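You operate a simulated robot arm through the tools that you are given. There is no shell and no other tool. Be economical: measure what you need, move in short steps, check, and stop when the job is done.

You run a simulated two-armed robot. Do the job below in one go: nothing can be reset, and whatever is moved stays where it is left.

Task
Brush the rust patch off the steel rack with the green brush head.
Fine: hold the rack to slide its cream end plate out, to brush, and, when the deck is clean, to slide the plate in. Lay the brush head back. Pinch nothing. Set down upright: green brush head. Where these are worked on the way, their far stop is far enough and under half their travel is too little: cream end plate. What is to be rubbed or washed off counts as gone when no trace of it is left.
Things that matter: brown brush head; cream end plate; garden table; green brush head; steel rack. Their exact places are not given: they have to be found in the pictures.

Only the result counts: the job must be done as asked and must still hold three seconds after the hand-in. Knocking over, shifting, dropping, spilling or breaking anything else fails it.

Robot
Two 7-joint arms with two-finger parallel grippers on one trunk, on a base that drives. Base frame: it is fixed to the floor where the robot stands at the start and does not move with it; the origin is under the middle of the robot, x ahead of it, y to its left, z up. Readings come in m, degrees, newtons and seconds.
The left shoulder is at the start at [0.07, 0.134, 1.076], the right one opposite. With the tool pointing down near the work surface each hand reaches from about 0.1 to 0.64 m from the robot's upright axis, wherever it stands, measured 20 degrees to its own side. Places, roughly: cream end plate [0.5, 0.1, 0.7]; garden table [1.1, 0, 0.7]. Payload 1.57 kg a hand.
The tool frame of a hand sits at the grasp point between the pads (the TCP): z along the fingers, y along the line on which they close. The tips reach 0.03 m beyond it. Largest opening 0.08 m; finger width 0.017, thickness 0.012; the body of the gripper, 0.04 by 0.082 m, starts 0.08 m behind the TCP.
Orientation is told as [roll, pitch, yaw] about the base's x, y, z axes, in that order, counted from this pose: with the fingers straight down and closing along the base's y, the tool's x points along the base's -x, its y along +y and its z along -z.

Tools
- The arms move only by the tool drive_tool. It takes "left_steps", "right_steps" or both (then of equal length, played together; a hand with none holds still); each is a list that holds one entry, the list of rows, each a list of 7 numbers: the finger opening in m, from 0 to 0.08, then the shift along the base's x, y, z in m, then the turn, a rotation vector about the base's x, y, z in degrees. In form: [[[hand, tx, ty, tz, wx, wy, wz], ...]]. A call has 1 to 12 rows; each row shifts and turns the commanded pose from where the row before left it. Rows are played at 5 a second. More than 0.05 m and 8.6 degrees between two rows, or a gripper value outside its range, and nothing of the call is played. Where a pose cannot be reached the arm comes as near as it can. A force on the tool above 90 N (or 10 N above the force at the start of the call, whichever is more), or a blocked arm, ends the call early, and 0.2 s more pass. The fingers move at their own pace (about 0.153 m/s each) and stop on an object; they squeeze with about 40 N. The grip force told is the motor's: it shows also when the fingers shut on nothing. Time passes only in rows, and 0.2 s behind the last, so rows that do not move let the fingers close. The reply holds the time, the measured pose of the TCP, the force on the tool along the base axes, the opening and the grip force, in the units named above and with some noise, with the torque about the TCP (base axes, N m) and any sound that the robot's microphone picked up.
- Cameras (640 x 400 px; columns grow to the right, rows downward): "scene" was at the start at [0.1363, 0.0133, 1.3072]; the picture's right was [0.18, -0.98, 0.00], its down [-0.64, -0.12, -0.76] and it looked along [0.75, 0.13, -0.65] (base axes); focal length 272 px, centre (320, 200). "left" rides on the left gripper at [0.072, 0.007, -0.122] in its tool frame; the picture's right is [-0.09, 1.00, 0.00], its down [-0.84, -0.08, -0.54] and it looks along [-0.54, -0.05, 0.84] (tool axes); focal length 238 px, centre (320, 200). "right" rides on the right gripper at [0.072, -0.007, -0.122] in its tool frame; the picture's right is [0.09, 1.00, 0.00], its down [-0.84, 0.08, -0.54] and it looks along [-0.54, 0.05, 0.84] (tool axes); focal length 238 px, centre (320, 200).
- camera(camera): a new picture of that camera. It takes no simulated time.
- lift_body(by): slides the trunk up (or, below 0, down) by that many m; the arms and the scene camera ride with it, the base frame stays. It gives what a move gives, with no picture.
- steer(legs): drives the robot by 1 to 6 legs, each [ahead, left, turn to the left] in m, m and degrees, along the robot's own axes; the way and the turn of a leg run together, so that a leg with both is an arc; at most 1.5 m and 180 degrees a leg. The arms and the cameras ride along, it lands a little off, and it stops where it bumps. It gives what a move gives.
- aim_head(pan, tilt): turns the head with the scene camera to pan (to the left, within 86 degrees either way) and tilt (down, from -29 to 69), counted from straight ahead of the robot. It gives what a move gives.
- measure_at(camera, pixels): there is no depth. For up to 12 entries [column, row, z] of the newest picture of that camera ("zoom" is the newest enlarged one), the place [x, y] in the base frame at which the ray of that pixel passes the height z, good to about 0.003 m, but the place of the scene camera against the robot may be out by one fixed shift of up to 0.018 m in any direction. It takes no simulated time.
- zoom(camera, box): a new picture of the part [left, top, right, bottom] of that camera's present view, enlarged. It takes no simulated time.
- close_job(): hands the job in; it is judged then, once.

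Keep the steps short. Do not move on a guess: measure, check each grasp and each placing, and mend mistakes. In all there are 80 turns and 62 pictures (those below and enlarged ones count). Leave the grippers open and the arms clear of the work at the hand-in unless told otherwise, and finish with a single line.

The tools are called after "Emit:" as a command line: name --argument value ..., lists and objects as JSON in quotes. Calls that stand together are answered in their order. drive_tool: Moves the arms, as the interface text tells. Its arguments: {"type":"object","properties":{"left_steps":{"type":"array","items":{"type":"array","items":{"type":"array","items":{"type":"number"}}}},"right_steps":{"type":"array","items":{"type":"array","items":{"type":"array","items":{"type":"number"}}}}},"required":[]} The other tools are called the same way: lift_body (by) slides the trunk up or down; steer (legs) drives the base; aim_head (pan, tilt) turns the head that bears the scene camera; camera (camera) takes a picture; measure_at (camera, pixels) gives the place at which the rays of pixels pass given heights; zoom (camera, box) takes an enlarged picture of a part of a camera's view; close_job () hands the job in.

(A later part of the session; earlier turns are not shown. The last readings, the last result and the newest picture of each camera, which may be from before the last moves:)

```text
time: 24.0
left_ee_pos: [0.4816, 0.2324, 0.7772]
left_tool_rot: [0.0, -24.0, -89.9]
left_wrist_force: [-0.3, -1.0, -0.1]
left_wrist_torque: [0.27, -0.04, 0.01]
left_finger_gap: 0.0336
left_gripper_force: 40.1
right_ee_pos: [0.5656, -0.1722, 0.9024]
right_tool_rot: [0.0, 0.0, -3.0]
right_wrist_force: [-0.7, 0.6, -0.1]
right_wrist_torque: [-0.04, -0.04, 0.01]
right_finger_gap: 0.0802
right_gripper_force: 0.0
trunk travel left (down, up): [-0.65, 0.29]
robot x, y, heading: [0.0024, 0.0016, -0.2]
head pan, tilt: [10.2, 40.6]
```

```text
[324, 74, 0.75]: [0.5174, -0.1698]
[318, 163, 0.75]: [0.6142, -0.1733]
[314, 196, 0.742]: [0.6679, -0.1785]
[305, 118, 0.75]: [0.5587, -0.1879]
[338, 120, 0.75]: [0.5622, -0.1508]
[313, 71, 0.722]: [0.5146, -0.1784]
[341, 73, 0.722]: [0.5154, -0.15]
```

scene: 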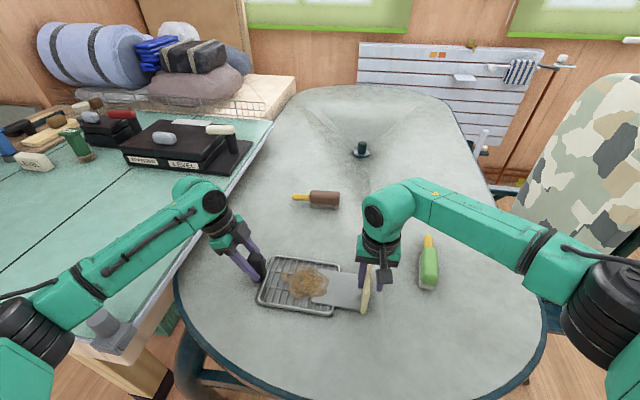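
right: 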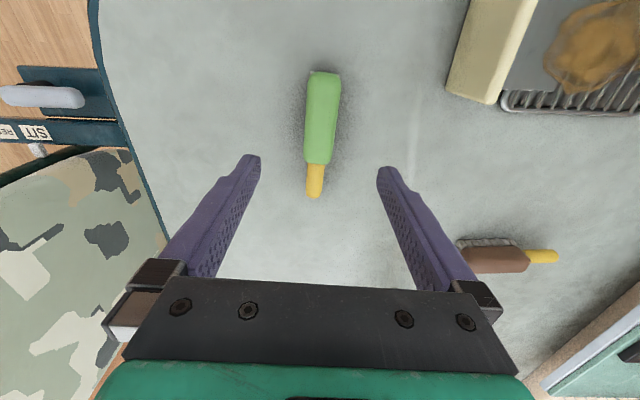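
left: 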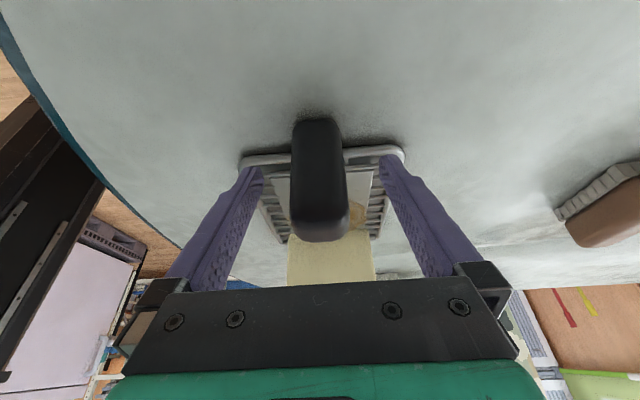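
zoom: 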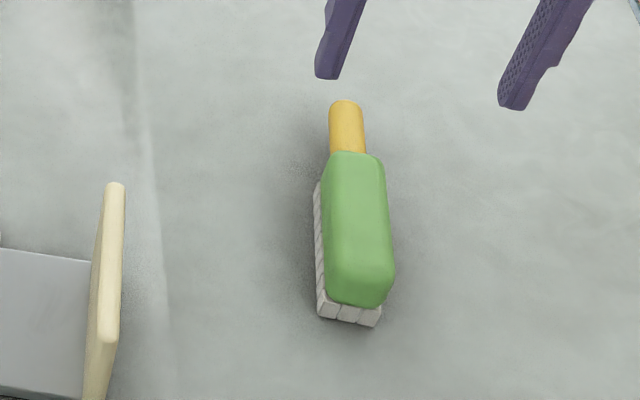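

I'll go down lower this time, to TCP z about 0.752, watching the force, and then close.

Emit:
drive_tool --right_steps '[[[0.08, 0, 0.001, -0.04, 0, 0, 0], [0.08, 0, 0, -0.04, 0, 0, 0], [0.08, 0, 0, -0.04, 0, 0, 0], [0.08, 0, 0, -0.02, 0, 0, 0], [0.08, 0, 0, -0.006, 0, 0, 0], [0.08, 0, 0, -0.004, 0, 0, 0], [0.08, 0, 0, 0, 0, 0, 0]]]'

Emit:
zoom --camera "scene" --box '[370, 200, 490, 310]'

```text
time: 25.6
left_ee_pos: [0.4805, 0.2331, 0.7778]
left_tool_rot: [-0.1, -24.1, -89.8]
left_wrist_force: [-0.3, 0.1, 0.1]
left_wrist_torque: [-0.1, -0.09, 0.0]
left_finger_gap: 0.0338
left_gripper_force: 39.9
right_ee_pos: [0.5655, -0.1714, 0.7507]
right_tool_rot: [-0.1, -0.1, -3.0]
right_wrist_force: [0.0, -0.3, 0.1]
right_wrist_torque: [0.0, -0.04, -0.02]
right_finger_gap: 0.0801
right_gripper_force: 0.0
trunk travel left (down, up): [-0.65, 0.29]
robot x, y, heading: [-0.0053, -0.0009, 0.0]
head pan, tilt: [10.2, 40.6]
```

```text
3.64 times, centred on (430, 255) of scene
```

zoom: 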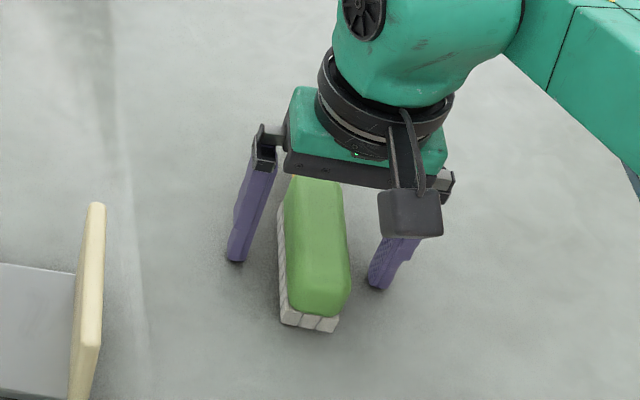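

No contact with the table at 0.751. I'll grip at 0.754, then do a slow 15 mm lift test.

Emit:
drive_tool --right_steps '[[[0.08, 0, 0, 0.003, 0, 0, 0], [0.05, 0, 0, 0, 0, 0, 0], [0.03, 0, 0, 0, 0, 0, 0], [0.0, 0, 0, 0, 0, 0, 0], [0.0, 0, 0, 0, 0, 0, 0], [0.0, 0, 0, 0, 0, 0, 0], [0.0, 0, 0, 0.005, 0, 0, 0], [0.0, 0, 0, 0.005, 0, 0, 0], [0.0, 0, 0, 0.005, 0, 0, 0], [0.0, 0, 0, 0, 0, 0, 0]]]'

Emit:
zoom --camera "scene" --box '[370, 200, 490, 310]'

```text
time: 27.8
left_ee_pos: [0.4805, 0.2326, 0.7773]
left_tool_rot: [-0.1, -24.0, -89.8]
left_wrist_force: [-0.6, 0.0, 0.5]
left_wrist_torque: [-0.11, -0.1, 0.0]
left_finger_gap: 0.0338
left_gripper_force: 40.0
right_ee_pos: [0.5648, -0.1727, 0.7704]
right_tool_rot: [0.1, -0.1, -3.0]
right_wrist_force: [-0.7, -1.0, -0.5]
right_wrist_torque: [-0.01, 0.0, 0.0]
right_finger_gap: 0.0333
right_gripper_force: 40.5
trunk travel left (down, up): [-0.65, 0.29]
robot x, y, heading: [0.0038, -0.0021, -0.0]
head pan, tilt: [10.2, 40.6]
```

```text
3.64 times, centred on (430, 255) of scene
```

zoom: 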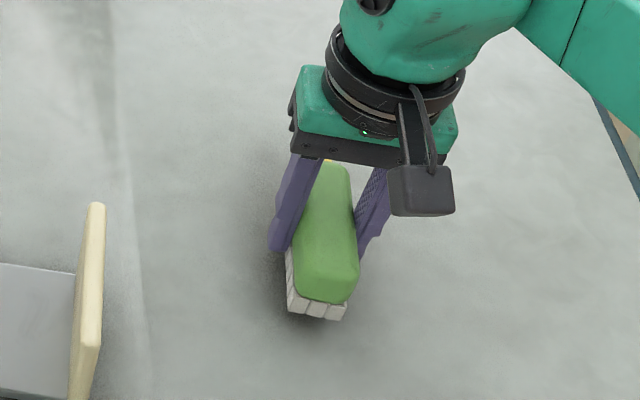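

The gap is 0.0333 at 40 N and the brush seems to rise with the hand. I'll lift another 40 mm slowly and check.

Emit:
drive_tool --right_steps '[[[0.0, 0, 0, 0.01, 0, 0, 0], [0.0, 0, 0, 0.01, 0, 0, 0], [0.0, 0, 0, 0.01, 0, 0, 0], [0.0, 0, 0, 0.01, 0, 0, 0], [0.0, 0, 0, 0.02, 0, 0, 0], [0.0, 0, 0, 0.02, 0, 0, 0], [0.0, 0, 0, 0.0, 0, 0, 3]]]'

Emit:
zoom --camera "scene" --box '[370, 180, 490, 310]'

```text
time: 29.4
left_ee_pos: [0.4804, 0.2318, 0.7775]
left_tool_rot: [-0.1, -24.0, -89.9]
left_wrist_force: [0.1, 1.0, 0.6]
left_wrist_torque: [0.0, -0.11, 0.0]
left_finger_gap: 0.0334
left_gripper_force: 39.8
right_ee_pos: [0.5642, -0.171, 0.8496]
right_tool_rot: [0.0, 0.0, -0.1]
right_wrist_force: [0.3, 0.4, -0.1]
right_wrist_torque: [0.0, 0.0, -0.02]
right_finger_gap: 0.0337
right_gripper_force: 39.8
trunk travel left (down, up): [-0.65, 0.29]
robot x, y, heading: [-0.0016, 0.0014, -0.1]
head pan, tilt: [10.2, 40.6]
```

```text
3.08 times, centred on (430, 245) of scene
```

zoom: 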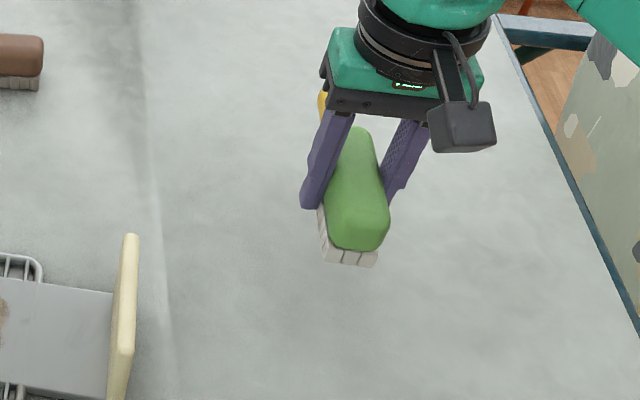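

The brush is held firmly. I'll carry it over the rack with gentle rows.

Emit:
drive_tool --right_steps '[[[0.0, 0, -0.0, 0.012, 0, 0, 0], [0.0, -0.012, 0.03, 0, 0, 0, 0], [0.0, -0.012, 0.03, 0, 0, 0, 0], [0.0, -0.012, 0.03, 0, 0, 0, 0], [0.0, -0.012, 0.03, 0, 0, 0, 0], [0.0, -0.012, 0.03, 0, 0, 0, 0], [0.0, -0.012, 0.03, 0, 0, 0, 0], [0.0, -0.012, 0.03, 0, 0, 0, 0], [0.0, 0, 0.03, 0, 0, 0, 0], [0.0, 0, 0.03, 0, 0, 0, 0], [0.0, 0, 0.01, -0.02, 0, 0, 0], [0.0, 0, 0, 0, 0, 0, 0]]]'

Emit:
camera --camera "right"

Emit:
zoom --camera "scene" --box '[220, 190, 400, 330]'

```text
time: 32.0
left_ee_pos: [0.481, 0.2325, 0.7784]
left_tool_rot: [-0.1, -24.0, -89.8]
left_wrist_force: [0.0, -0.4, -0.1]
left_wrist_torque: [0.07, -0.04, -0.01]
left_finger_gap: 0.0335
left_gripper_force: 40.1
right_ee_pos: [0.4794, 0.1091, 0.8415]
right_tool_rot: [0.1, 0.0, 0.0]
right_wrist_force: [-0.1, 0.0, -1.1]
right_wrist_torque: [0.02, -0.02, -0.01]
right_finger_gap: 0.0333
right_gripper_force: 40.1
trunk travel left (down, up): [-0.65, 0.29]
robot x, y, heading: [0.0053, 0.0015, -0.1]
head pan, tilt: [10.2, 40.6]
```

```text
22 pictures are left
```

right: 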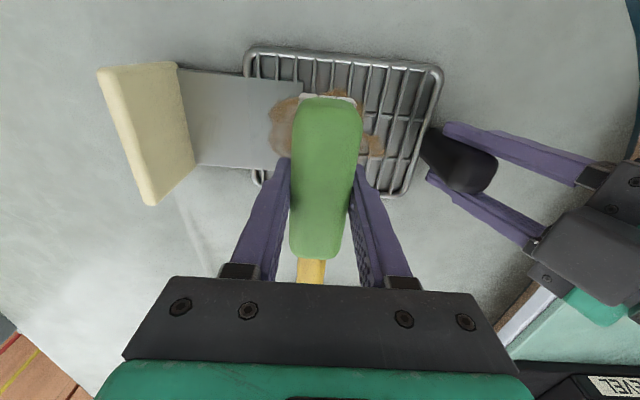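

```text
2.86 times, centred on (310, 260) of scene
```

zoom: 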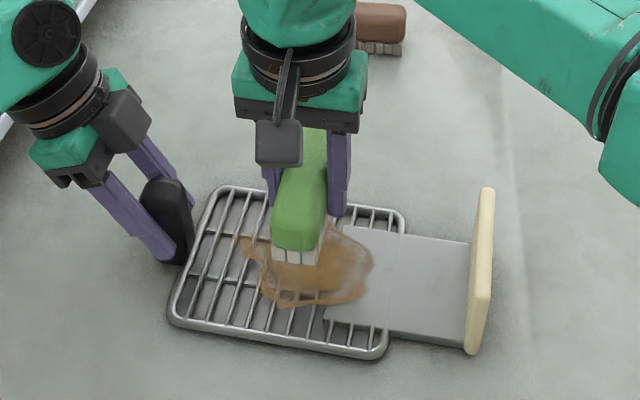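

The brush is over the rust. I'll lower it in small steps and watch for contact with the deck.

Emit:
drive_tool --right_steps '[[[0.0, 0.001, 0, -0.02, 0, 0, 0], [0.0, 0, 0, -0.02, 0, 0, 0], [0.0, 0, 0, -0.01, 0, 0, 0], [0.0, 0, 0, -0.005, 0, 0, 0], [0.0, 0, 0, -0.003, 0, 0, 0], [0.0, 0, 0, -0.003, 0, 0, 0], [0.0, 0, 0, -0.003, 0, 0, 0], [0.0, 0, 0, 0, 0, 0, 0]]]'

```text
time: 33.8
left_ee_pos: [0.4809, 0.233, 0.7769]
left_tool_rot: [-0.1, -24.0, -90.0]
left_wrist_force: [0.2, 1.0, 0.6]
left_wrist_torque: [0.19, -0.11, -0.04]
left_finger_gap: 0.0337
left_gripper_force: 39.9
right_ee_pos: [0.4816, 0.1079, 0.7785]
right_tool_rot: [0.0, 0.0, 0.0]
right_wrist_force: [-0.6, 0.5, -1.3]
right_wrist_torque: [0.01, -0.01, 0.0]
right_finger_gap: 0.0336
right_gripper_force: 39.7
trunk travel left (down, up): [-0.65, 0.29]
robot x, y, heading: [-0.003, -0.0013, -0.1]
head pan, tilt: [10.2, 40.6]
```

No contact yet at 0.7785. Going lower in 2 mm steps.

Emit:
drive_tool --right_steps '[[[0.0, 0, 0, -0.002, 0, 0, 0], [0.0, 0, 0, -0.002, 0, 0, 0], [0.0, 0, 0, -0.002, 0, 0, 0], [0.0, 0, 0, 0, 0, 0, 0]]]'

```text
time: 34.8
left_ee_pos: [0.481, 0.2327, 0.7778]
left_tool_rot: [0.0, -24.0, -89.9]
left_wrist_force: [0.9, 0.0, -0.1]
left_wrist_torque: [0.09, -0.12, 0.04]
left_finger_gap: 0.0339
left_gripper_force: 39.6
right_ee_pos: [0.4814, 0.109, 0.7723]
right_tool_rot: [0.0, 0.0, 0.0]
right_wrist_force: [0.0, 0.0, -1.0]
right_wrist_torque: [-0.02, 0.0, 0.01]
right_finger_gap: 0.0333
right_gripper_force: 40.2
trunk travel left (down, up): [-0.65, 0.29]
robot x, y, heading: [0.0023, -0.0017, -0.2]
head pan, tilt: [10.2, 40.6]
```

Emit:
drive_tool --right_steps '[[[0.0, 0, 0, -0.002, 0, 0, 0], [0.0, 0, 0, -0.002, 0, 0, 0], [0.0, 0, 0, 0, 0, 0, 0]]]'

Emit:
zoom --camera "scene" --box '[240, 220, 360, 320]'

```text
time: 35.6
left_ee_pos: [0.4812, 0.2326, 0.7764]
left_tool_rot: [-0.1, -24.0, -89.9]
left_wrist_force: [-0.6, 1.1, 0.7]
left_wrist_torque: [-0.01, -0.12, -0.01]
left_finger_gap: 0.0338
left_gripper_force: 40.0
right_ee_pos: [0.4807, 0.1093, 0.7678]
right_tool_rot: [0.1, -0.1, 0.0]
right_wrist_force: [-1.2, 0.0, -0.6]
right_wrist_torque: [0.02, 0.02, 0.02]
right_finger_gap: 0.0335
right_gripper_force: 40.5
trunk travel left (down, up): [-0.65, 0.29]
robot x, y, heading: [0.0005, -0.0018, 0.1]
head pan, tilt: [10.2, 40.6]
```

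```text
4.00 times, centred on (300, 270) of scene
```

zoom: 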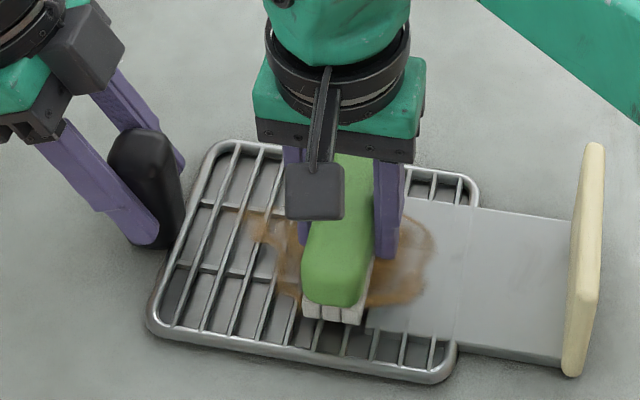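

The bristles look almost on the bars but I read no force yet. Continuing down.

Emit:
drive_tool --right_steps '[[[0.0, 0, 0, -0.002, 0, 0, 0], [0.0, 0, 0, -0.002, 0, 0, 0], [0.0, 0, 0, 0, 0, 0, 0]]]'

```text
time: 36.4
left_ee_pos: [0.4804, 0.2326, 0.7774]
left_tool_rot: [-0.1, -23.9, -89.9]
left_wrist_force: [5.4, 1.3, -12.4]
left_wrist_torque: [0.17, -0.4, 0.75]
left_finger_gap: 0.0337
left_gripper_force: 40.3
right_ee_pos: [0.4813, 0.1076, 0.7663]
right_tool_rot: [0.1, -0.2, -0.1]
right_wrist_force: [1.7, -1.7, 36.7]
right_wrist_torque: [-0.14, 0.71, 0.28]
right_finger_gap: 0.0334
right_gripper_force: 39.6
trunk travel left (down, up): [-0.65, 0.29]
robot x, y, heading: [-0.0028, 0.0011, 0.1]
head pan, tilt: [10.2, 40.6]
```

Contact came at about z 0.766 with 37 N, which is a bit firm. I'll ease up 1.5 mm and stroke toward -y, then +y.

Emit:
drive_tool --right_steps '[[[0.0, 0, 0, 0.0015, 0, 0, 0], [0.0, 0, -0.01, 0, 0, 0, 0], [0.0, 0, -0.01, 0, 0, 0, 0], [0.0, 0, -0.01, 0, 0, 0, 0], [0.0, 0, -0.008, 0, 0, 0, 0], [0.0, 0, 0.01, 0, 0, 0, 0], [0.0, 0, 0.01, 0, 0, 0, 0], [0.0, 0, 0.01, 0, 0, 0, 0], [0.0, 0, 0.01, 0, 0, 0, 0]]]'

Emit:
zoom --camera "scene" --box '[240, 220, 360, 320]'

```text
time: 38.4
left_ee_pos: [0.4789, 0.2338, 0.7788]
left_tool_rot: [0.2, -23.9, -89.9]
left_wrist_force: [1.8, 18.1, -3.8]
left_wrist_torque: [-0.51, 0.47, 0.13]
left_finger_gap: 0.0338
left_gripper_force: 39.8
right_ee_pos: [0.4817, 0.1112, 0.7661]
right_tool_rot: [-0.1, -0.2, -0.1]
right_wrist_force: [-0.5, -12.8, 28.0]
right_wrist_torque: [0.01, 0.03, 0.02]
right_finger_gap: 0.0335
right_gripper_force: 39.9
trunk travel left (down, up): [-0.65, 0.29]
robot x, y, heading: [-0.0007, -0.0002, 0.0]
head pan, tilt: [10.2, 40.6]
```

```text
4.00 times, centred on (300, 270) of scene
```

zoom: 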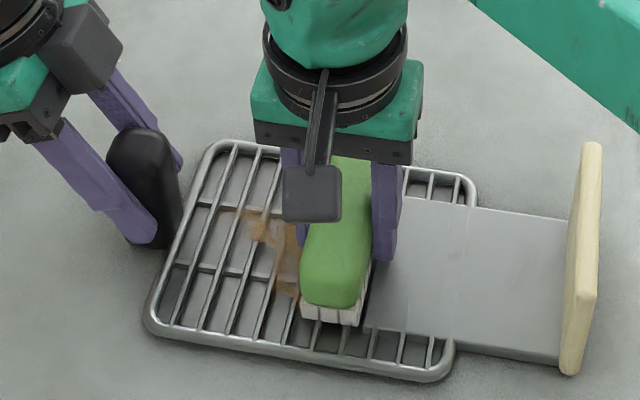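

The rust on the right side came off in one pass. I'll stroke toward +y to about 0.158 and back.

Emit:
drive_tool --right_steps '[[[0.0, 0, 0.01, 0.0005, 0, 0, 0], [0.0, 0, 0.01, 0, 0, 0, 0], [0.0, 0, 0.01, 0, 0, 0, 0], [0.0, 0, 0.01, 0, 0, 0, 0], [0.0, 0, 0.008, 0, 0, 0, 0], [0.0, 0, -0.01, 0, 0, 0, 0], [0.0, 0, -0.01, 0, 0, 0, 0], [0.0, 0, -0.01, 0, 0, 0, 0], [0.0, 0, -0.01, 0, 0, 0, 0], [0.0, 0, -0.01, 0, 0, 0, 0], [0.0, 0, -0.01, 0, 0, 0, 0], [0.0, 0, -0.01, 0, 0, 0, 0]]]'

Emit:
zoom --camera "scene" --box '[240, 220, 360, 320]'

```text
time: 41.0
left_ee_pos: [0.4803, 0.2324, 0.7777]
left_tool_rot: [0.0, -24.0, -89.9]
left_wrist_force: [0.5, -1.4, 5.4]
left_wrist_torque: [-1.29, -0.14, 0.1]
left_finger_gap: 0.0339
left_gripper_force: 40.5
right_ee_pos: [0.4664, 0.0708, 0.7709]
right_tool_rot: [0.0, -0.1, 0.1]
right_wrist_force: [-0.6, 0.4, -0.7]
right_wrist_torque: [0.03, -0.02, 0.01]
right_finger_gap: 0.0335
right_gripper_force: 39.6
right hand out of reach, approached as far as the arm can: row 2, 3, 4, 5
trunk travel left (down, up): [-0.65, 0.29]
robot x, y, heading: [-0.0014, 0.0028, -0.2]
head pan, tilt: [10.2, 40.6]
```

```text
4.00 times, centred on (300, 270) of scene
```

zoom: 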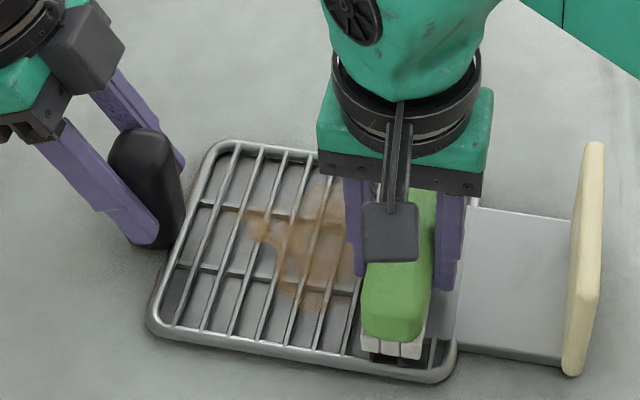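

The right arm runs out of reach past y≈0.12 here, and a middle strip of rust remains. I'll release the handle, raise both hands, and shift the base slightly left so the brush can reach all of it.

Emit:
drive_tool --left_steps '[[[0.03, 0, 0, 0, 0, 0, 0], [0.05, 0, 0, 0, 0, 0, 0], [0.08, 0, 0, 0, 0, 0, 0], [0.08, 0, 0, 0, 0, 0, 0], [0.08, 0, 0.01, 0.0225, 0, 0, 0], [0.08, 0, 0.01, 0.0225, 0, 0, 0], [0.08, 0, 0.01, 0.0225, 0, 0, 0], [0.08, 0, 0.01, 0.0225, 0, 0, 0]]]' --right_steps '[[[0, 0, 0, 0.02, 0, 0, 0], [0, 0, 0, 0.02, 0, 0, 0], [0, 0, 0, 0.02, 0, 0, 0], [0, 0, 0, 0.02, 0, 0, 0], [0, 0, 0, 0, 0, 0, 0], [0, 0, 0, 0, 0, 0, 0], [0, 0, 0, 0, 0, 0, 0], [0, 0, 0, 0, 0, 0, 0]]]'

Emit:
camera --camera "scene"

```text
time: 42.8
left_ee_pos: [0.4811, 0.2714, 0.868]
left_tool_rot: [-0.1, -24.0, -89.8]
left_wrist_force: [-0.5, 0.0, -0.7]
left_wrist_torque: [0.03, -0.04, 0.0]
left_finger_gap: 0.08
left_gripper_force: 0.0
right_ee_pos: [0.4677, 0.0724, 0.8497]
right_tool_rot: [0.1, 0.0, -0.1]
right_wrist_force: [1.0, 0.6, -1.1]
right_wrist_torque: [-0.01, 0.0, -0.03]
right_finger_gap: 0.0334
right_gripper_force: 39.9
trunk travel left (down, up): [-0.65, 0.29]
robot x, y, heading: [-0.0018, 0.0015, 0.0]
head pan, tilt: [10.2, 40.6]
```

```text
17 pictures are left
```

scene: 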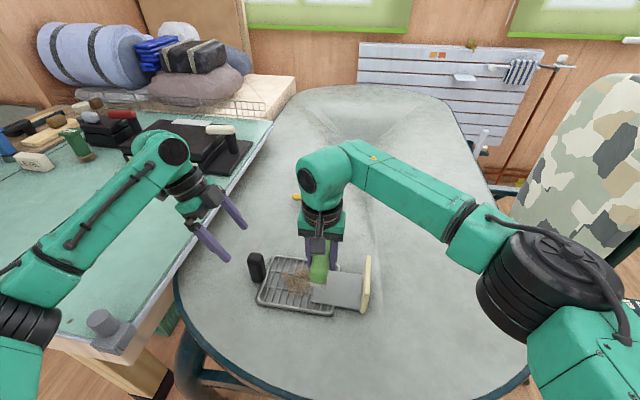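

The hands are clear and the brush is still held. I'll shift the base 0.06 m to the left.

Emit:
steer --legs '[[0, 0.06, 0]]'

Emit:
camera --camera "right"

```text
time: 43.8
left_ee_pos: [0.4817, 0.3287, 0.8683]
left_tool_rot: [0.1, -24.0, -90.1]
left_wrist_force: [0.2, 0.9, 0.0]
left_wrist_torque: [-0.01, -0.01, -0.03]
left_finger_gap: 0.0802
left_gripper_force: 0.1
right_ee_pos: [0.4688, 0.1297, 0.8498]
right_tool_rot: [0.0, 0.0, -0.1]
right_wrist_force: [-0.3, 0.6, -1.4]
right_wrist_torque: [-0.01, -0.02, 0.02]
right_finger_gap: 0.0334
right_gripper_force: 39.5
trunk travel left (down, up): [-0.65, 0.29]
robot x, y, heading: [0.0006, 0.0581, -0.0]
head pan, tilt: [10.2, 40.6]
```

```text
16 pictures are left
```

right: 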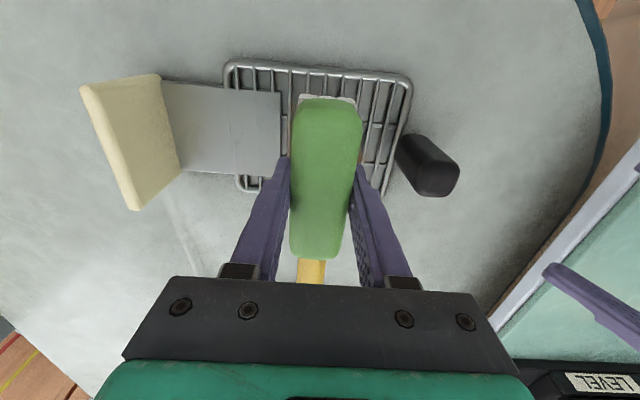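

The base moved cleanly by 0.058 m. I'll check that the rack and handle haven't shifted before holding it again.

Emit:
measure_at --camera "right" --pixels '[[225, 60, 0.735], [411, 78, 0.735], [238, 190, 0.735], [440, 188, 0.79], [456, 175, 0.79], [436, 160, 0.79]]'

Emit:
drive_tool --left_steps '[[[0.08, -0.0005, -0.03, 0, 0, 0, 0], [0.08, 0, -0.027, 0, 0, 0, 0], [0.08, 0, 0, 0, 0, 0, 0]]]'

Emit:
camera --camera "left"

```text
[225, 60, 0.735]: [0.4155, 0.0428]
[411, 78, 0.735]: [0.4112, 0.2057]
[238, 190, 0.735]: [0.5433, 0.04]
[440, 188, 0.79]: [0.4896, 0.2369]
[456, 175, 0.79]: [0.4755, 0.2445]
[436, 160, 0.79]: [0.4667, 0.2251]
```

```text
time: 44.6
left_ee_pos: [0.4806, 0.2715, 0.8685]
left_tool_rot: [0.0, -24.0, -90.1]
left_wrist_force: [0.0, 0.0, 0.5]
left_wrist_torque: [-0.01, -0.05, 0.01]
left_finger_gap: 0.0799
left_gripper_force: 0.0
right_ee_pos: [0.4681, 0.1311, 0.8495]
right_tool_rot: [0.1, 0.0, -0.1]
right_wrist_force: [-0.3, 0.4, -0.9]
right_wrist_torque: [-0.03, -0.01, -0.02]
right_finger_gap: 0.0331
right_gripper_force: 39.7
trunk travel left (down, up): [-0.65, 0.29]
robot x, y, heading: [0.0003, 0.0578, -0.3]
head pan, tilt: [10.2, 40.6]
```

```text
15 pictures are left
```

left: 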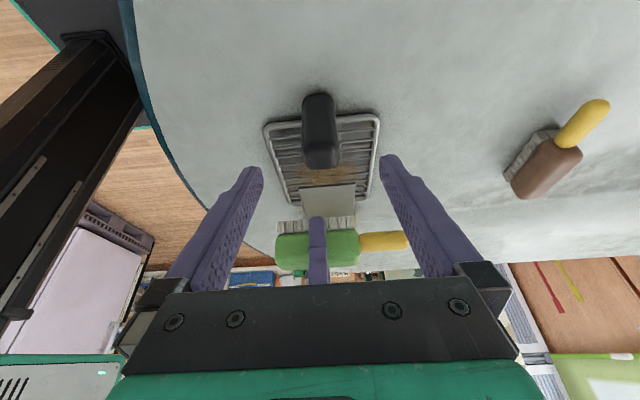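

The rack has not moved and the handle is centred. I'll lower the left hand and grip the handle again.

Emit:
drive_tool --left_steps '[[[0.08, 0, -0.01, -0.0225, 0, 0, 0], [0.08, 0, -0.01, -0.0225, 0, 0, 0], [0.08, 0, -0.01, -0.0225, 0, 0, 0], [0.08, 0, -0.009, -0.023, 0, 0, 0], [0.08, 0, 0, 0, 0, 0, 0], [0.05, 0, 0, 0, 0, 0, 0], [0.03, 0, 0, 0, 0, 0, 0], [0.0, 0, 0, 0, 0, 0, 0], [0.0, 0, 0, 0, 0, 0, 0], [0.0, 0, 0, 0, 0, 0, 0]]]'

```text
time: 46.8
left_ee_pos: [0.4806, 0.2327, 0.7788]
left_tool_rot: [-0.1, -24.0, -90.0]
left_wrist_force: [0.5, -1.5, 0.1]
left_wrist_torque: [0.03, -0.12, 0.1]
left_finger_gap: 0.0336
left_gripper_force: 40.0
right_ee_pos: [0.4697, 0.1292, 0.8489]
right_tool_rot: [0.1, 0.0, -0.1]
right_wrist_force: [-0.4, -0.3, -1.8]
right_wrist_torque: [0.01, 0.01, 0.01]
right_finger_gap: 0.0331
right_gripper_force: 39.9
trunk travel left (down, up): [-0.65, 0.29]
robot x, y, heading: [0.0026, 0.0581, -0.0]
head pan, tilt: [10.2, 40.6]
```

The left grip is back at 0.0336. I'll lower the brush onto the deck at x 0.4815, y 0.13.

Emit:
drive_tool --right_steps '[[[0.0, 0.012, 0, -0.03, 0, 0, 0], [0.0, 0, 0, -0.03, 0, 0, 0], [0.0, 0, 0, -0.015, 0, 0, 0], [0.0, 0, 0, -0.004, 0, 0, 0], [0.0, 0, 0, -0.002, 0, 0, 0], [0.0, 0, 0, -0.002, 0, 0, 0], [0.0, 0, 0, 0, 0, 0, 0]]]'

```text
time: 48.4
left_ee_pos: [0.4813, 0.2306, 0.7769]
left_tool_rot: [0.0, -24.0, -90.1]
left_wrist_force: [-0.8, 1.0, -0.7]
left_wrist_torque: [0.03, -0.18, 0.21]
left_finger_gap: 0.0338
left_gripper_force: 40.1
right_ee_pos: [0.4812, 0.1306, 0.7662]
right_tool_rot: [0.0, -0.1, -0.2]
right_wrist_force: [1.8, -1.0, 4.4]
right_wrist_torque: [0.0, -0.23, -0.03]
right_finger_gap: 0.0334
right_gripper_force: 40.3
trunk travel left (down, up): [-0.65, 0.29]
robot x, y, heading: [0.0006, 0.0605, -0.1]
head pan, tilt: [10.2, 40.6]
```

Light contact at 4 N. I'll press 1.2 mm more and stroke from y 0.13 to 0.16, then back to 0.07.

Emit:
drive_tool --right_steps '[[[0.0, 0, 0, -0.0012, 0, 0, 0], [0.0, 0, 0.01, 0, 0, 0, 0], [0.0, 0, 0.01, 0, 0, 0, 0], [0.0, 0, 0.01, 0, 0, 0, 0], [0.0, 0, -0.01, 0, 0, 0, 0], [0.0, 0, -0.01, 0, 0, 0, 0], [0.0, 0, -0.01, 0, 0, 0, 0], [0.0, 0, -0.01, 0, 0, 0, 0], [0.0, 0, -0.01, 0, 0, 0, 0], [0.0, 0, -0.01, 0, 0, 0, 0], [0.0, 0, -0.01, 0, 0, 0, 0], [0.0, 0, -0.01, 0, 0, 0, 0]]]'

Emit:
zoom --camera "scene" --box '[240, 220, 390, 340]'

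```text
time: 51.0
left_ee_pos: [0.4799, 0.2303, 0.7782]
left_tool_rot: [-0.1, -24.0, -90.1]
left_wrist_force: [-1.7, -9.8, -8.6]
left_wrist_torque: [0.8, 0.17, -0.33]
left_finger_gap: 0.0338
left_gripper_force: 40.3
right_ee_pos: [0.4799, 0.0794, 0.7667]
right_tool_rot: [-0.1, -0.1, -0.1]
right_wrist_force: [0.9, 6.8, 15.1]
right_wrist_torque: [0.32, -0.17, 0.03]
right_finger_gap: 0.0336
right_gripper_force: 40.6
trunk travel left (down, up): [-0.65, 0.29]
robot x, y, heading: [0.0019, 0.0583, 0.1]
head pan, tilt: [10.2, 40.6]
```

```text
3.33 times, centred on (315, 280) of scene
```

zoom: 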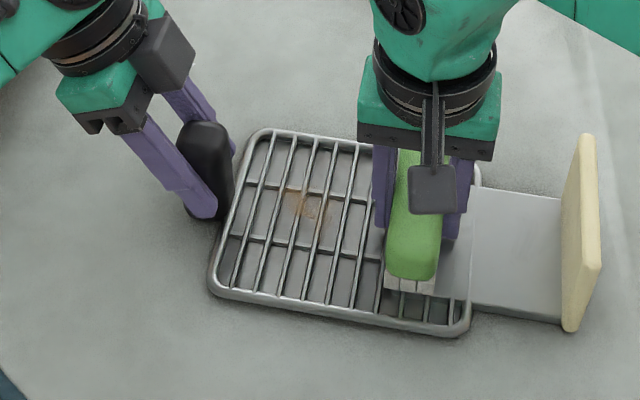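

Only a faint spot is left around zoom pixel (305,208). I'll stroke over it back and forth, pressing 0.8 mm more.

Emit:
drive_tool --right_steps '[[[0.0, 0, 0.012, 0, 0, 0, 0], [0.0, 0, 0.012, 0, 0, 0, 0], [0.0, 0, 0.012, 0, 0, 0, 0], [0.0, 0, 0.012, -0.0008, 0, 0, 0], [0.0, 0, 0.012, 0, 0, 0, 0], [0.0, 0, 0.012, 0, 0, 0, 0], [0.0, 0, 0.008, 0, 0, 0, 0], [0.0, 0, -0.012, 0, 0, 0, 0], [0.0, 0, -0.012, 0, 0, 0, 0], [0.0, 0, -0.012, 0, 0, 0, 0], [0.0, 0, -0.012, 0, 0, 0, 0]]]'

Emit:
drive_tool --right_steps '[[[0.0, 0, 0.012, 0, 0, 0, 0], [0.0, 0, 0.012, 0, 0, 0, 0], [0.0, 0, 0.012, 0, 0, 0, 0], [0.0, 0, 0.012, 0, 0, 0, 0], [0.0, 0, -0.012, 0, 0, 0, 0], [0.0, 0, -0.012, 0, 0, 0, 0], [0.0, 0, -0.012, 0, 0, 0, 0], [0.0, 0, -0.012, 0, 0, 0, 0], [0.0, 0, -0.012, 0, 0, 0, 0], [0.0, 0, -0.012, 0, 0, 0, 0], [0.0, 0, -0.012, 0, 0, 0, 0]]]'

Emit:
zoom --camera "scene" --box '[240, 220, 390, 340]'

```text
time: 53.4
left_ee_pos: [0.4775, 0.2298, 0.7794]
left_tool_rot: [0.0, -24.2, -90.2]
left_wrist_force: [-3.1, -19.2, -11.1]
left_wrist_torque: [-0.61, 0.09, -0.27]
left_finger_gap: 0.0337
left_gripper_force: 40.0
right_ee_pos: [0.4791, 0.1126, 0.7654]
right_tool_rot: [0.3, -0.3, -0.2]
right_wrist_force: [2.0, 12.7, 27.3]
right_wrist_torque: [0.47, 0.1, -0.18]
right_finger_gap: 0.0335
right_gripper_force: 40.4
trunk travel left (down, up): [-0.65, 0.29]
robot x, y, heading: [0.0016, 0.0585, -0.2]
head pan, tilt: [10.2, 40.6]
```

```text
time: 55.8
left_ee_pos: [0.4788, 0.2298, 0.7792]
left_tool_rot: [0.1, -24.1, -90.1]
left_wrist_force: [-1.9, -15.1, -1.3]
left_wrist_torque: [-1.04, 0.44, -0.23]
left_finger_gap: 0.0338
left_gripper_force: 39.6
right_ee_pos: [0.4801, 0.074, 0.7654]
right_tool_rot: [0.1, -0.1, -0.1]
right_wrist_force: [0.2, 8.1, 20.3]
right_wrist_torque: [0.42, -0.11, 0.02]
right_finger_gap: 0.0331
right_gripper_force: 39.8
trunk travel left (down, up): [-0.65, 0.29]
robot x, y, heading: [-0.0009, 0.0605, 0.0]
head pan, tilt: [10.2, 40.6]
```

```text
3.33 times, centred on (315, 280) of scene
```

zoom: 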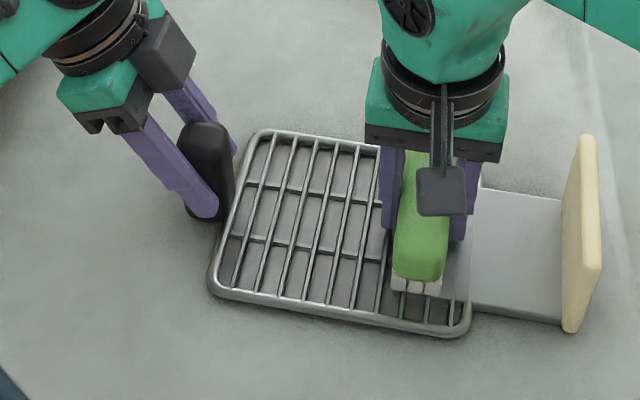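

The left part is clean. I'll lift the brush, carry it toward its original place, and view the whole deck.

Emit:
drive_tool --right_steps '[[[0.0, 0, 0, 0.02, 0, 0, 0], [0.0, 0, 0, 0.03, 0, 0, 0], [0.0, 0, 0, 0.045, 0, 0, 0], [0.0, 0, -0.031, 0, 0, 0, 0], [0.0, 0.012, -0.031, 0, 0, 0, 0], [0.0, 0.012, -0.031, 0, 0, 0, 0], [0.0, 0.012, -0.031, 0, 0, 0, 0], [0.0, 0.012, -0.031, 0, 0, 0, 0], [0.0, 0.012, -0.031, 0, 0, 0, 0], [0.0, 0.012, -0.031, 0, 0, 0, 0], [0.0, 0.012, -0.029, 0, 0, 0, -3], [0.0, 0, 0, 0, 0, 0, 0]]]'

Emit:
zoom --camera "scene" --box '[250, 230, 370, 330]'

Emit:
camera --camera "right"

```text
time: 58.4
left_ee_pos: [0.4789, 0.2311, 0.7775]
left_tool_rot: [0.0, -24.0, -90.1]
left_wrist_force: [2.0, 2.7, 10.0]
left_wrist_torque: [0.58, 0.11, -0.02]
left_finger_gap: 0.0339
left_gripper_force: 39.9
right_ee_pos: [0.5639, -0.1727, 0.8597]
right_tool_rot: [0.0, 0.0, -3.1]
right_wrist_force: [0.3, -0.5, -1.8]
right_wrist_torque: [0.01, 0.0, -0.01]
right_finger_gap: 0.0333
right_gripper_force: 40.1
trunk travel left (down, up): [-0.65, 0.29]
robot x, y, heading: [0.0013, 0.056, 0.0]
head pan, tilt: [10.2, 40.6]
```

```text
4.00 times, centred on (310, 280) of scene
```

zoom: 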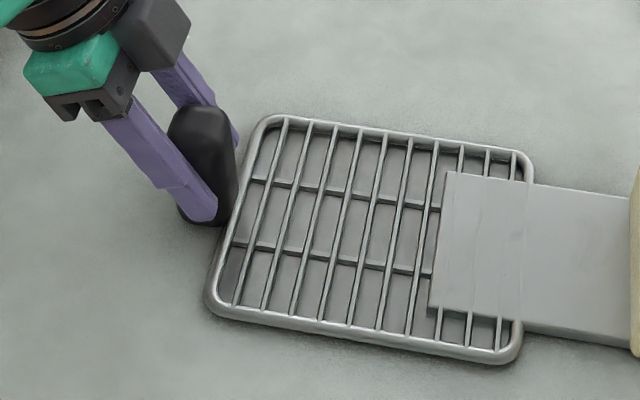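

```text
11 pictures are left
```

right: 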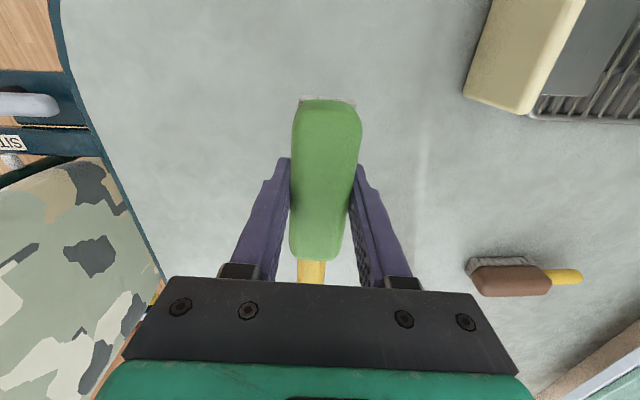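

No trace of rust is left on the deck. I'll lower the brush at its original spot, in fine steps at the end.

Emit:
drive_tool --right_steps '[[[0.0, 0.001, 0.001, -0.03, 0, 0, 0], [0.0, 0, 0, -0.03, 0, 0, 0], [0.0, 0, 0, -0.03, 0, 0, 0], [0.0, 0, 0, -0.008, 0, 0, 0], [0.0, 0, 0, -0.003, 0, 0, 0], [0.0, 0, 0, -0.002, 0, 0, 0], [0.0, 0, 0, 0, 0, 0, 0]]]'

```text
time: 60.0
left_ee_pos: [0.4803, 0.2304, 0.7787]
left_tool_rot: [-0.1, -24.0, -90.1]
left_wrist_force: [1.5, 2.2, 10.7]
left_wrist_torque: [0.41, 0.2, -0.03]
left_finger_gap: 0.0338
left_gripper_force: 39.5
right_ee_pos: [0.5646, -0.1689, 0.7559]
right_tool_rot: [0.0, -0.1, -3.1]
right_wrist_force: [1.3, -0.7, -1.1]
right_wrist_torque: [-0.01, 0.01, 0.0]
right_finger_gap: 0.0334
right_gripper_force: 39.9
trunk travel left (down, up): [-0.65, 0.29]
robot x, y, heading: [0.0006, 0.0575, -0.1]
head pan, tilt: [10.2, 40.6]
```

Not yet down. Continuing in 1.5 mm steps until I read a table force.

Emit:
drive_tool --right_steps '[[[0.0, 0, 0, -0.0015, 0, 0, 0], [0.0, 0, 0, -0.0015, 0, 0, 0], [0.0, 0, 0, 0, 0, 0, 0]]]'

```text
time: 60.8
left_ee_pos: [0.4787, 0.23, 0.779]
left_tool_rot: [0.0, -24.0, -90.1]
left_wrist_force: [1.1, 0.8, 9.0]
left_wrist_torque: [0.34, 0.17, -0.05]
left_finger_gap: 0.0338
left_gripper_force: 39.9
right_ee_pos: [0.5647, -0.1698, 0.7535]
right_tool_rot: [0.0, -0.1, -3.1]
right_wrist_force: [0.0, 0.1, -0.4]
right_wrist_torque: [-0.03, -0.03, 0.05]
right_finger_gap: 0.0333
right_gripper_force: 40.7
trunk travel left (down, up): [-0.65, 0.29]
robot x, y, heading: [0.0042, 0.0584, -0.1]
head pan, tilt: [10.2, 40.6]
```

Emit:
drive_tool --right_steps '[[[0.0, 0, 0, -0.0015, 0, 0, 0], [0.0, 0, 0, -0.001, 0, 0, 0], [0.0, 0, 0, 0, 0, 0, 0]]]'

```text
time: 61.6
left_ee_pos: [0.4771, 0.2314, 0.779]
left_tool_rot: [0.0, -24.0, -90.0]
left_wrist_force: [0.8, -1.3, -1.0]
left_wrist_torque: [0.27, -0.04, 0.0]
left_finger_gap: 0.0337
left_gripper_force: 39.8
right_ee_pos: [0.5636, -0.1696, 0.754]
right_tool_rot: [0.0, -0.3, -3.2]
right_wrist_force: [1.9, -3.2, 22.3]
right_wrist_torque: [-0.09, 0.76, 0.03]
right_finger_gap: 0.0334
right_gripper_force: 40.3
trunk travel left (down, up): [-0.65, 0.29]
robot x, y, heading: [0.0038, 0.0579, -0.3]
head pan, tilt: [10.2, 40.6]
```

The brush is on the table at 22 N. I'll ease up 0.8 mm, open, wait, and lift straight up.

Emit:
drive_tool --right_steps '[[[0.0, 0, 0, 0.0008, 0, 0, 0], [0.036, 0, 0, 0, 0, 0, 0], [0.045, 0, 0, 0, 0, 0, 0], [0.065, 0, 0, 0, 0, 0, 0], [0.08, 0, 0, 0, 0, 0, 0], [0.08, 0, 0, 0.02, 0, 0, 0], [0.08, 0, 0, 0.04, 0, 0, 0], [0.08, 0, 0, 0.04, 0, 0, 0], [0.08, 0, 0, 0.03, 0, 0, 3]]]'

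Emit:
zoom --camera "scene" --box '[330, 220, 490, 330]'

```text
time: 63.6
left_ee_pos: [0.4801, 0.2302, 0.7788]
left_tool_rot: [0.1, -24.0, -90.1]
left_wrist_force: [-1.4, 2.1, 6.6]
left_wrist_torque: [0.34, 0.13, 0.02]
left_finger_gap: 0.0336
left_gripper_force: 39.6
right_ee_pos: [0.5659, -0.17, 0.8828]
right_tool_rot: [0.0, 0.0, -0.1]
right_wrist_force: [0.2, -1.1, 0.0]
right_wrist_torque: [-0.05, 0.0, -0.01]
right_finger_gap: 0.08
right_gripper_force: 0.0
trunk travel left (down, up): [-0.65, 0.29]
robot x, y, heading: [0.0029, 0.0563, -0.3]
head pan, tilt: [10.2, 40.6]
```

```text
3.64 times, centred on (410, 275) of scene
```

zoom: 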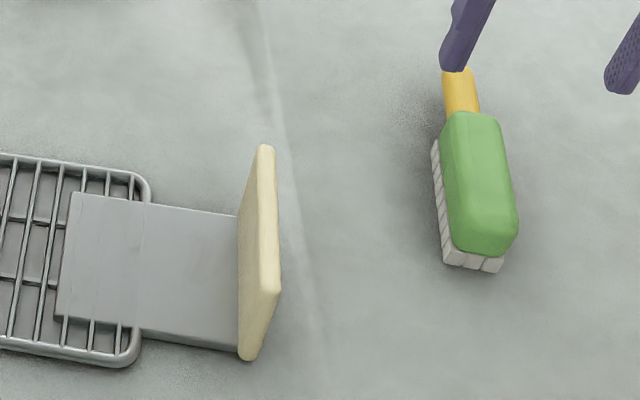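

The brush stands upright at its place. Next I'll bring the open right hand above the plate, now at about y -0.027.

Emit:
drive_tool --right_steps '[[[0.06, -0.02, 0.036, 0.02, 0, 0, 0], [0.06, -0.022, 0.036, 0, 0, 0, 0], [0.06, -0.022, 0.036, 0, 0, 0, 0], [0.06, -0.022, 0.035, 0, 0, 0, 0], [0.06, 0, 0, 0, 0, 0, 0]]]'

Emit:
camera --camera "right"

```text
time: 64.8
left_ee_pos: [0.4784, 0.2311, 0.7787]
left_tool_rot: [0.0, -24.1, -90.0]
left_wrist_force: [2.2, -0.7, 7.4]
left_wrist_torque: [-0.1, 0.14, -0.19]
left_finger_gap: 0.0334
left_gripper_force: 40.2
right_ee_pos: [0.4796, -0.0248, 0.9016]
right_tool_rot: [-0.1, 0.0, -0.1]
right_wrist_force: [-0.8, -0.1, 0.4]
right_wrist_torque: [0.01, 0.02, 0.02]
right_finger_gap: 0.0601
right_gripper_force: 0.2
trunk travel left (down, up): [-0.65, 0.29]
robot x, y, heading: [-0.0012, 0.0556, -0.1]
head pan, tilt: [10.2, 40.6]
```

```text
9 pictures are left
```

right: 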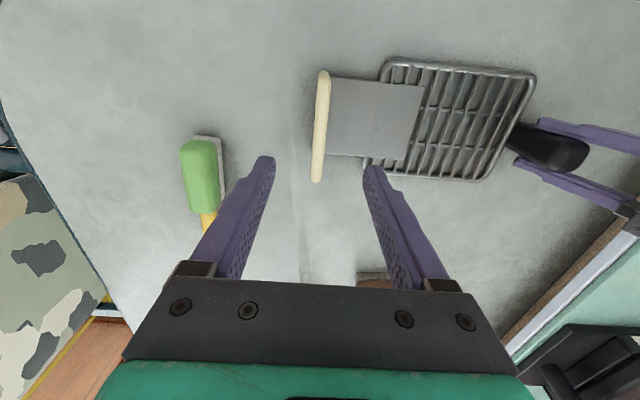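

Emit:
measure_at --camera "right" --pixels '[[323, 72, 0.79], [317, 180, 0.79], [322, 125, 0.79], [383, 60, 0.735], [537, 76, 0.735], [480, 180, 0.735]]'

Emit:
drive_tool --right_steps '[[[0.06, 0, 0, -0.04, 0, 0, 0], [0.06, 0, 0, -0.03, 0, 0, 0], [0.06, 0, 0, 0, 0, 0, 0]]]'

Emit:
zoom --camera "right" --box '[220, 40, 540, 280]'

```text
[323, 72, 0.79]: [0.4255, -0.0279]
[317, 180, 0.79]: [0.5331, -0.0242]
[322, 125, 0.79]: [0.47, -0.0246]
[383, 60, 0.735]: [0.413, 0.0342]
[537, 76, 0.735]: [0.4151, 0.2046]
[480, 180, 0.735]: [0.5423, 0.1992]
```

```text
time: 65.6
left_ee_pos: [0.4796, 0.2309, 0.7782]
left_tool_rot: [0.0, -24.1, -90.2]
left_wrist_force: [1.2, 0.4, 8.3]
left_wrist_torque: [-0.19, 0.17, 0.06]
left_finger_gap: 0.0336
left_gripper_force: 40.0
right_ee_pos: [0.4788, -0.0253, 0.8329]
right_tool_rot: [-0.1, -0.1, -0.2]
right_wrist_force: [0.4, -0.5, 0.0]
right_wrist_torque: [-0.02, 0.01, 0.0]
right_finger_gap: 0.06
right_gripper_force: 0.0
trunk travel left (down, up): [-0.65, 0.29]
robot x, y, heading: [-0.0002, 0.0599, -0.3]
head pan, tilt: [10.2, 40.6]
```

```text
1.67 times, centred on (380, 160) of right
```

zoom: 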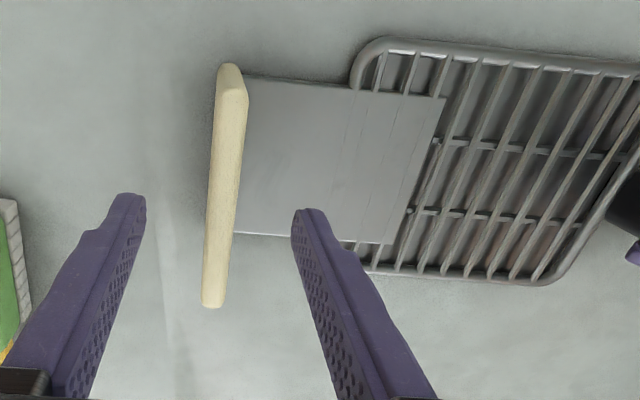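

The plate is between the fingers. I see a faint reddish tint at the lower right of the bars, so I'll zoom there before sliding the plate in.

Emit:
zoom --camera "right" --box '[420, 50, 580, 220]'

Emit:
zoom --camera "scene" --box '[270, 240, 340, 310]'

```text
2.35 times, centred on (500, 135) of right
```

zoom: 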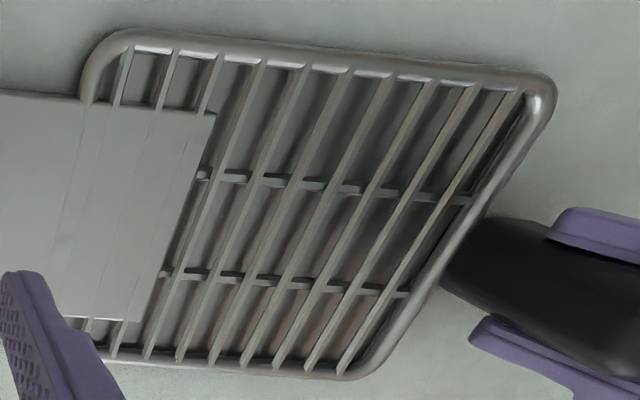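

```text
5.71 times, centred on (305, 275) of scene
```

zoom: 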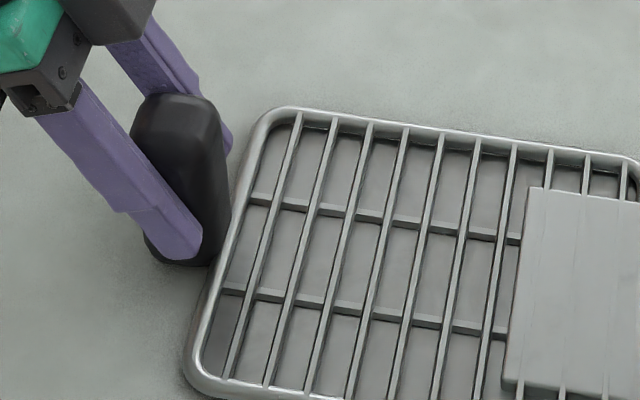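

The close views show only clean metal, so the tint is a reflection. I'll lower around the plate, narrow loosely to 0.022, and push it toward +y.

Emit:
drive_tool --right_steps '[[[0.06, 0, 0, -0.03, 0, 0, 0], [0.06, 0, 0, -0.021, 0, 0, 0], [0.04, 0, 0, 0, 0, 0, 0], [0.022, 0, 0, 0, 0, 0, 0], [0.022, 0, 0, 0, 0, 0, 0], [0.022, 0, 0.006, 0, 0, 0, 0], [0.022, 0, 0.008, 0, 0, 0, 0], [0.022, 0, 0.008, 0, 0, 0, 0], [0.022, 0, 0.008, 0, 0, 0, 0], [0.022, 0, 0.008, 0, 0, 0, 0]]]'

```text
time: 67.8
left_ee_pos: [0.4796, 0.2315, 0.778]
left_tool_rot: [-0.1, -24.1, -90.1]
left_wrist_force: [1.1, 2.1, 7.6]
left_wrist_torque: [-0.25, 0.13, -0.05]
left_finger_gap: 0.0335
left_gripper_force: 40.0
right_ee_pos: [0.4789, 0.0116, 0.7797]
right_tool_rot: [0.1, 0.1, -0.3]
right_wrist_force: [-0.5, -1.9, 0.1]
right_wrist_torque: [-0.02, -0.03, 0.0]
right_finger_gap: 0.0241
right_gripper_force: 1.2
trunk travel left (down, up): [-0.65, 0.29]
robot x, y, heading: [0.0038, 0.0554, -0.2]
head pan, tilt: [10.2, 40.6]
```

It slides easily at about 2 N. I'll continue toward y≈0.08 and then look for the stop.

Emit:
drive_tool --right_steps '[[[0.022, 0, 0.008, 0, 0, 0, 0], [0.022, 0, 0.008, 0, 0, 0, 0], [0.022, 0, 0.008, 0, 0, 0, 0], [0.022, 0, 0.008, 0, 0, 0, 0], [0.022, 0, 0.008, 0, 0, 0, 0], [0.022, 0, 0.008, 0, 0, 0, 0], [0.022, 0, 0.006, 0, 0, 0, 0], [0.022, 0, 0.004, 0, 0, 0, 0], [0.022, 0, 0.004, 0, 0, 0, 0]]]'

Emit:
zoom --camera "scene" --box '[250, 220, 390, 330]'

```text
time: 69.8
left_ee_pos: [0.4792, 0.2308, 0.7792]
left_tool_rot: [0.0, -24.1, -90.1]
left_wrist_force: [0.8, 2.6, 7.0]
left_wrist_torque: [0.1, 0.05, -0.02]
left_finger_gap: 0.0337
left_gripper_force: 40.3
right_ee_pos: [0.4795, 0.0731, 0.7813]
right_tool_rot: [-0.1, -0.1, -0.2]
right_wrist_force: [0.1, -2.3, 0.3]
right_wrist_torque: [-0.03, -0.02, 0.0]
right_finger_gap: 0.0242
right_gripper_force: 0.9
trunk travel left (down, up): [-0.65, 0.29]
robot x, y, heading: [0.0007, 0.0594, -0.0]
head pan, tilt: [10.2, 40.6]
```

```text
3.64 times, centred on (320, 275) of scene
```

zoom: 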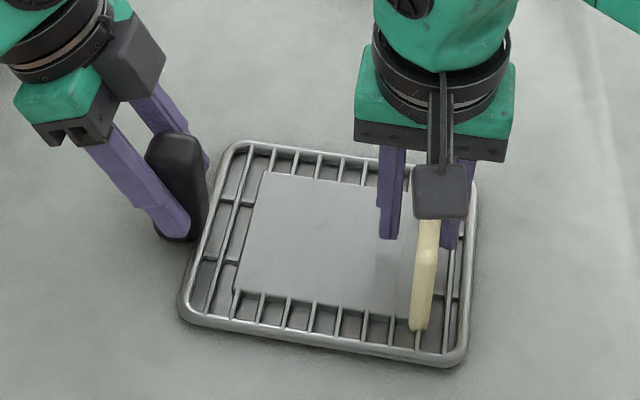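

The plate is nearly home. I'll push on in 2 mm steps until the force rises.

Emit:
drive_tool --right_steps '[[[0.022, 0, 0.002, 0, 0, 0, 0], [0.022, 0, 0.002, 0, 0, 0, 0], [0.022, 0, 0.002, 0, 0, 0, 0], [0.022, 0, 0.002, 0, 0, 0, 0], [0.022, 0, 0.002, 0, 0, 0, 0]]]'

```text
time: 71.0
left_ee_pos: [0.4802, 0.2317, 0.7783]
left_tool_rot: [0.0, -24.0, -90.0]
left_wrist_force: [1.2, 5.5, 5.6]
left_wrist_torque: [-0.58, 0.06, 0.09]
left_finger_gap: 0.0337
left_gripper_force: 40.4
right_ee_pos: [0.4792, 0.0831, 0.7815]
right_tool_rot: [-0.1, 0.0, -0.2]
right_wrist_force: [-1.3, -7.6, -0.2]
right_wrist_torque: [0.02, 0.03, 0.02]
right_finger_gap: 0.0284
right_gripper_force: 4.1
trunk travel left (down, up): [-0.65, 0.29]
robot x, y, heading: [0.0032, 0.0571, 0.1]
head pan, tilt: [10.2, 40.6]
```

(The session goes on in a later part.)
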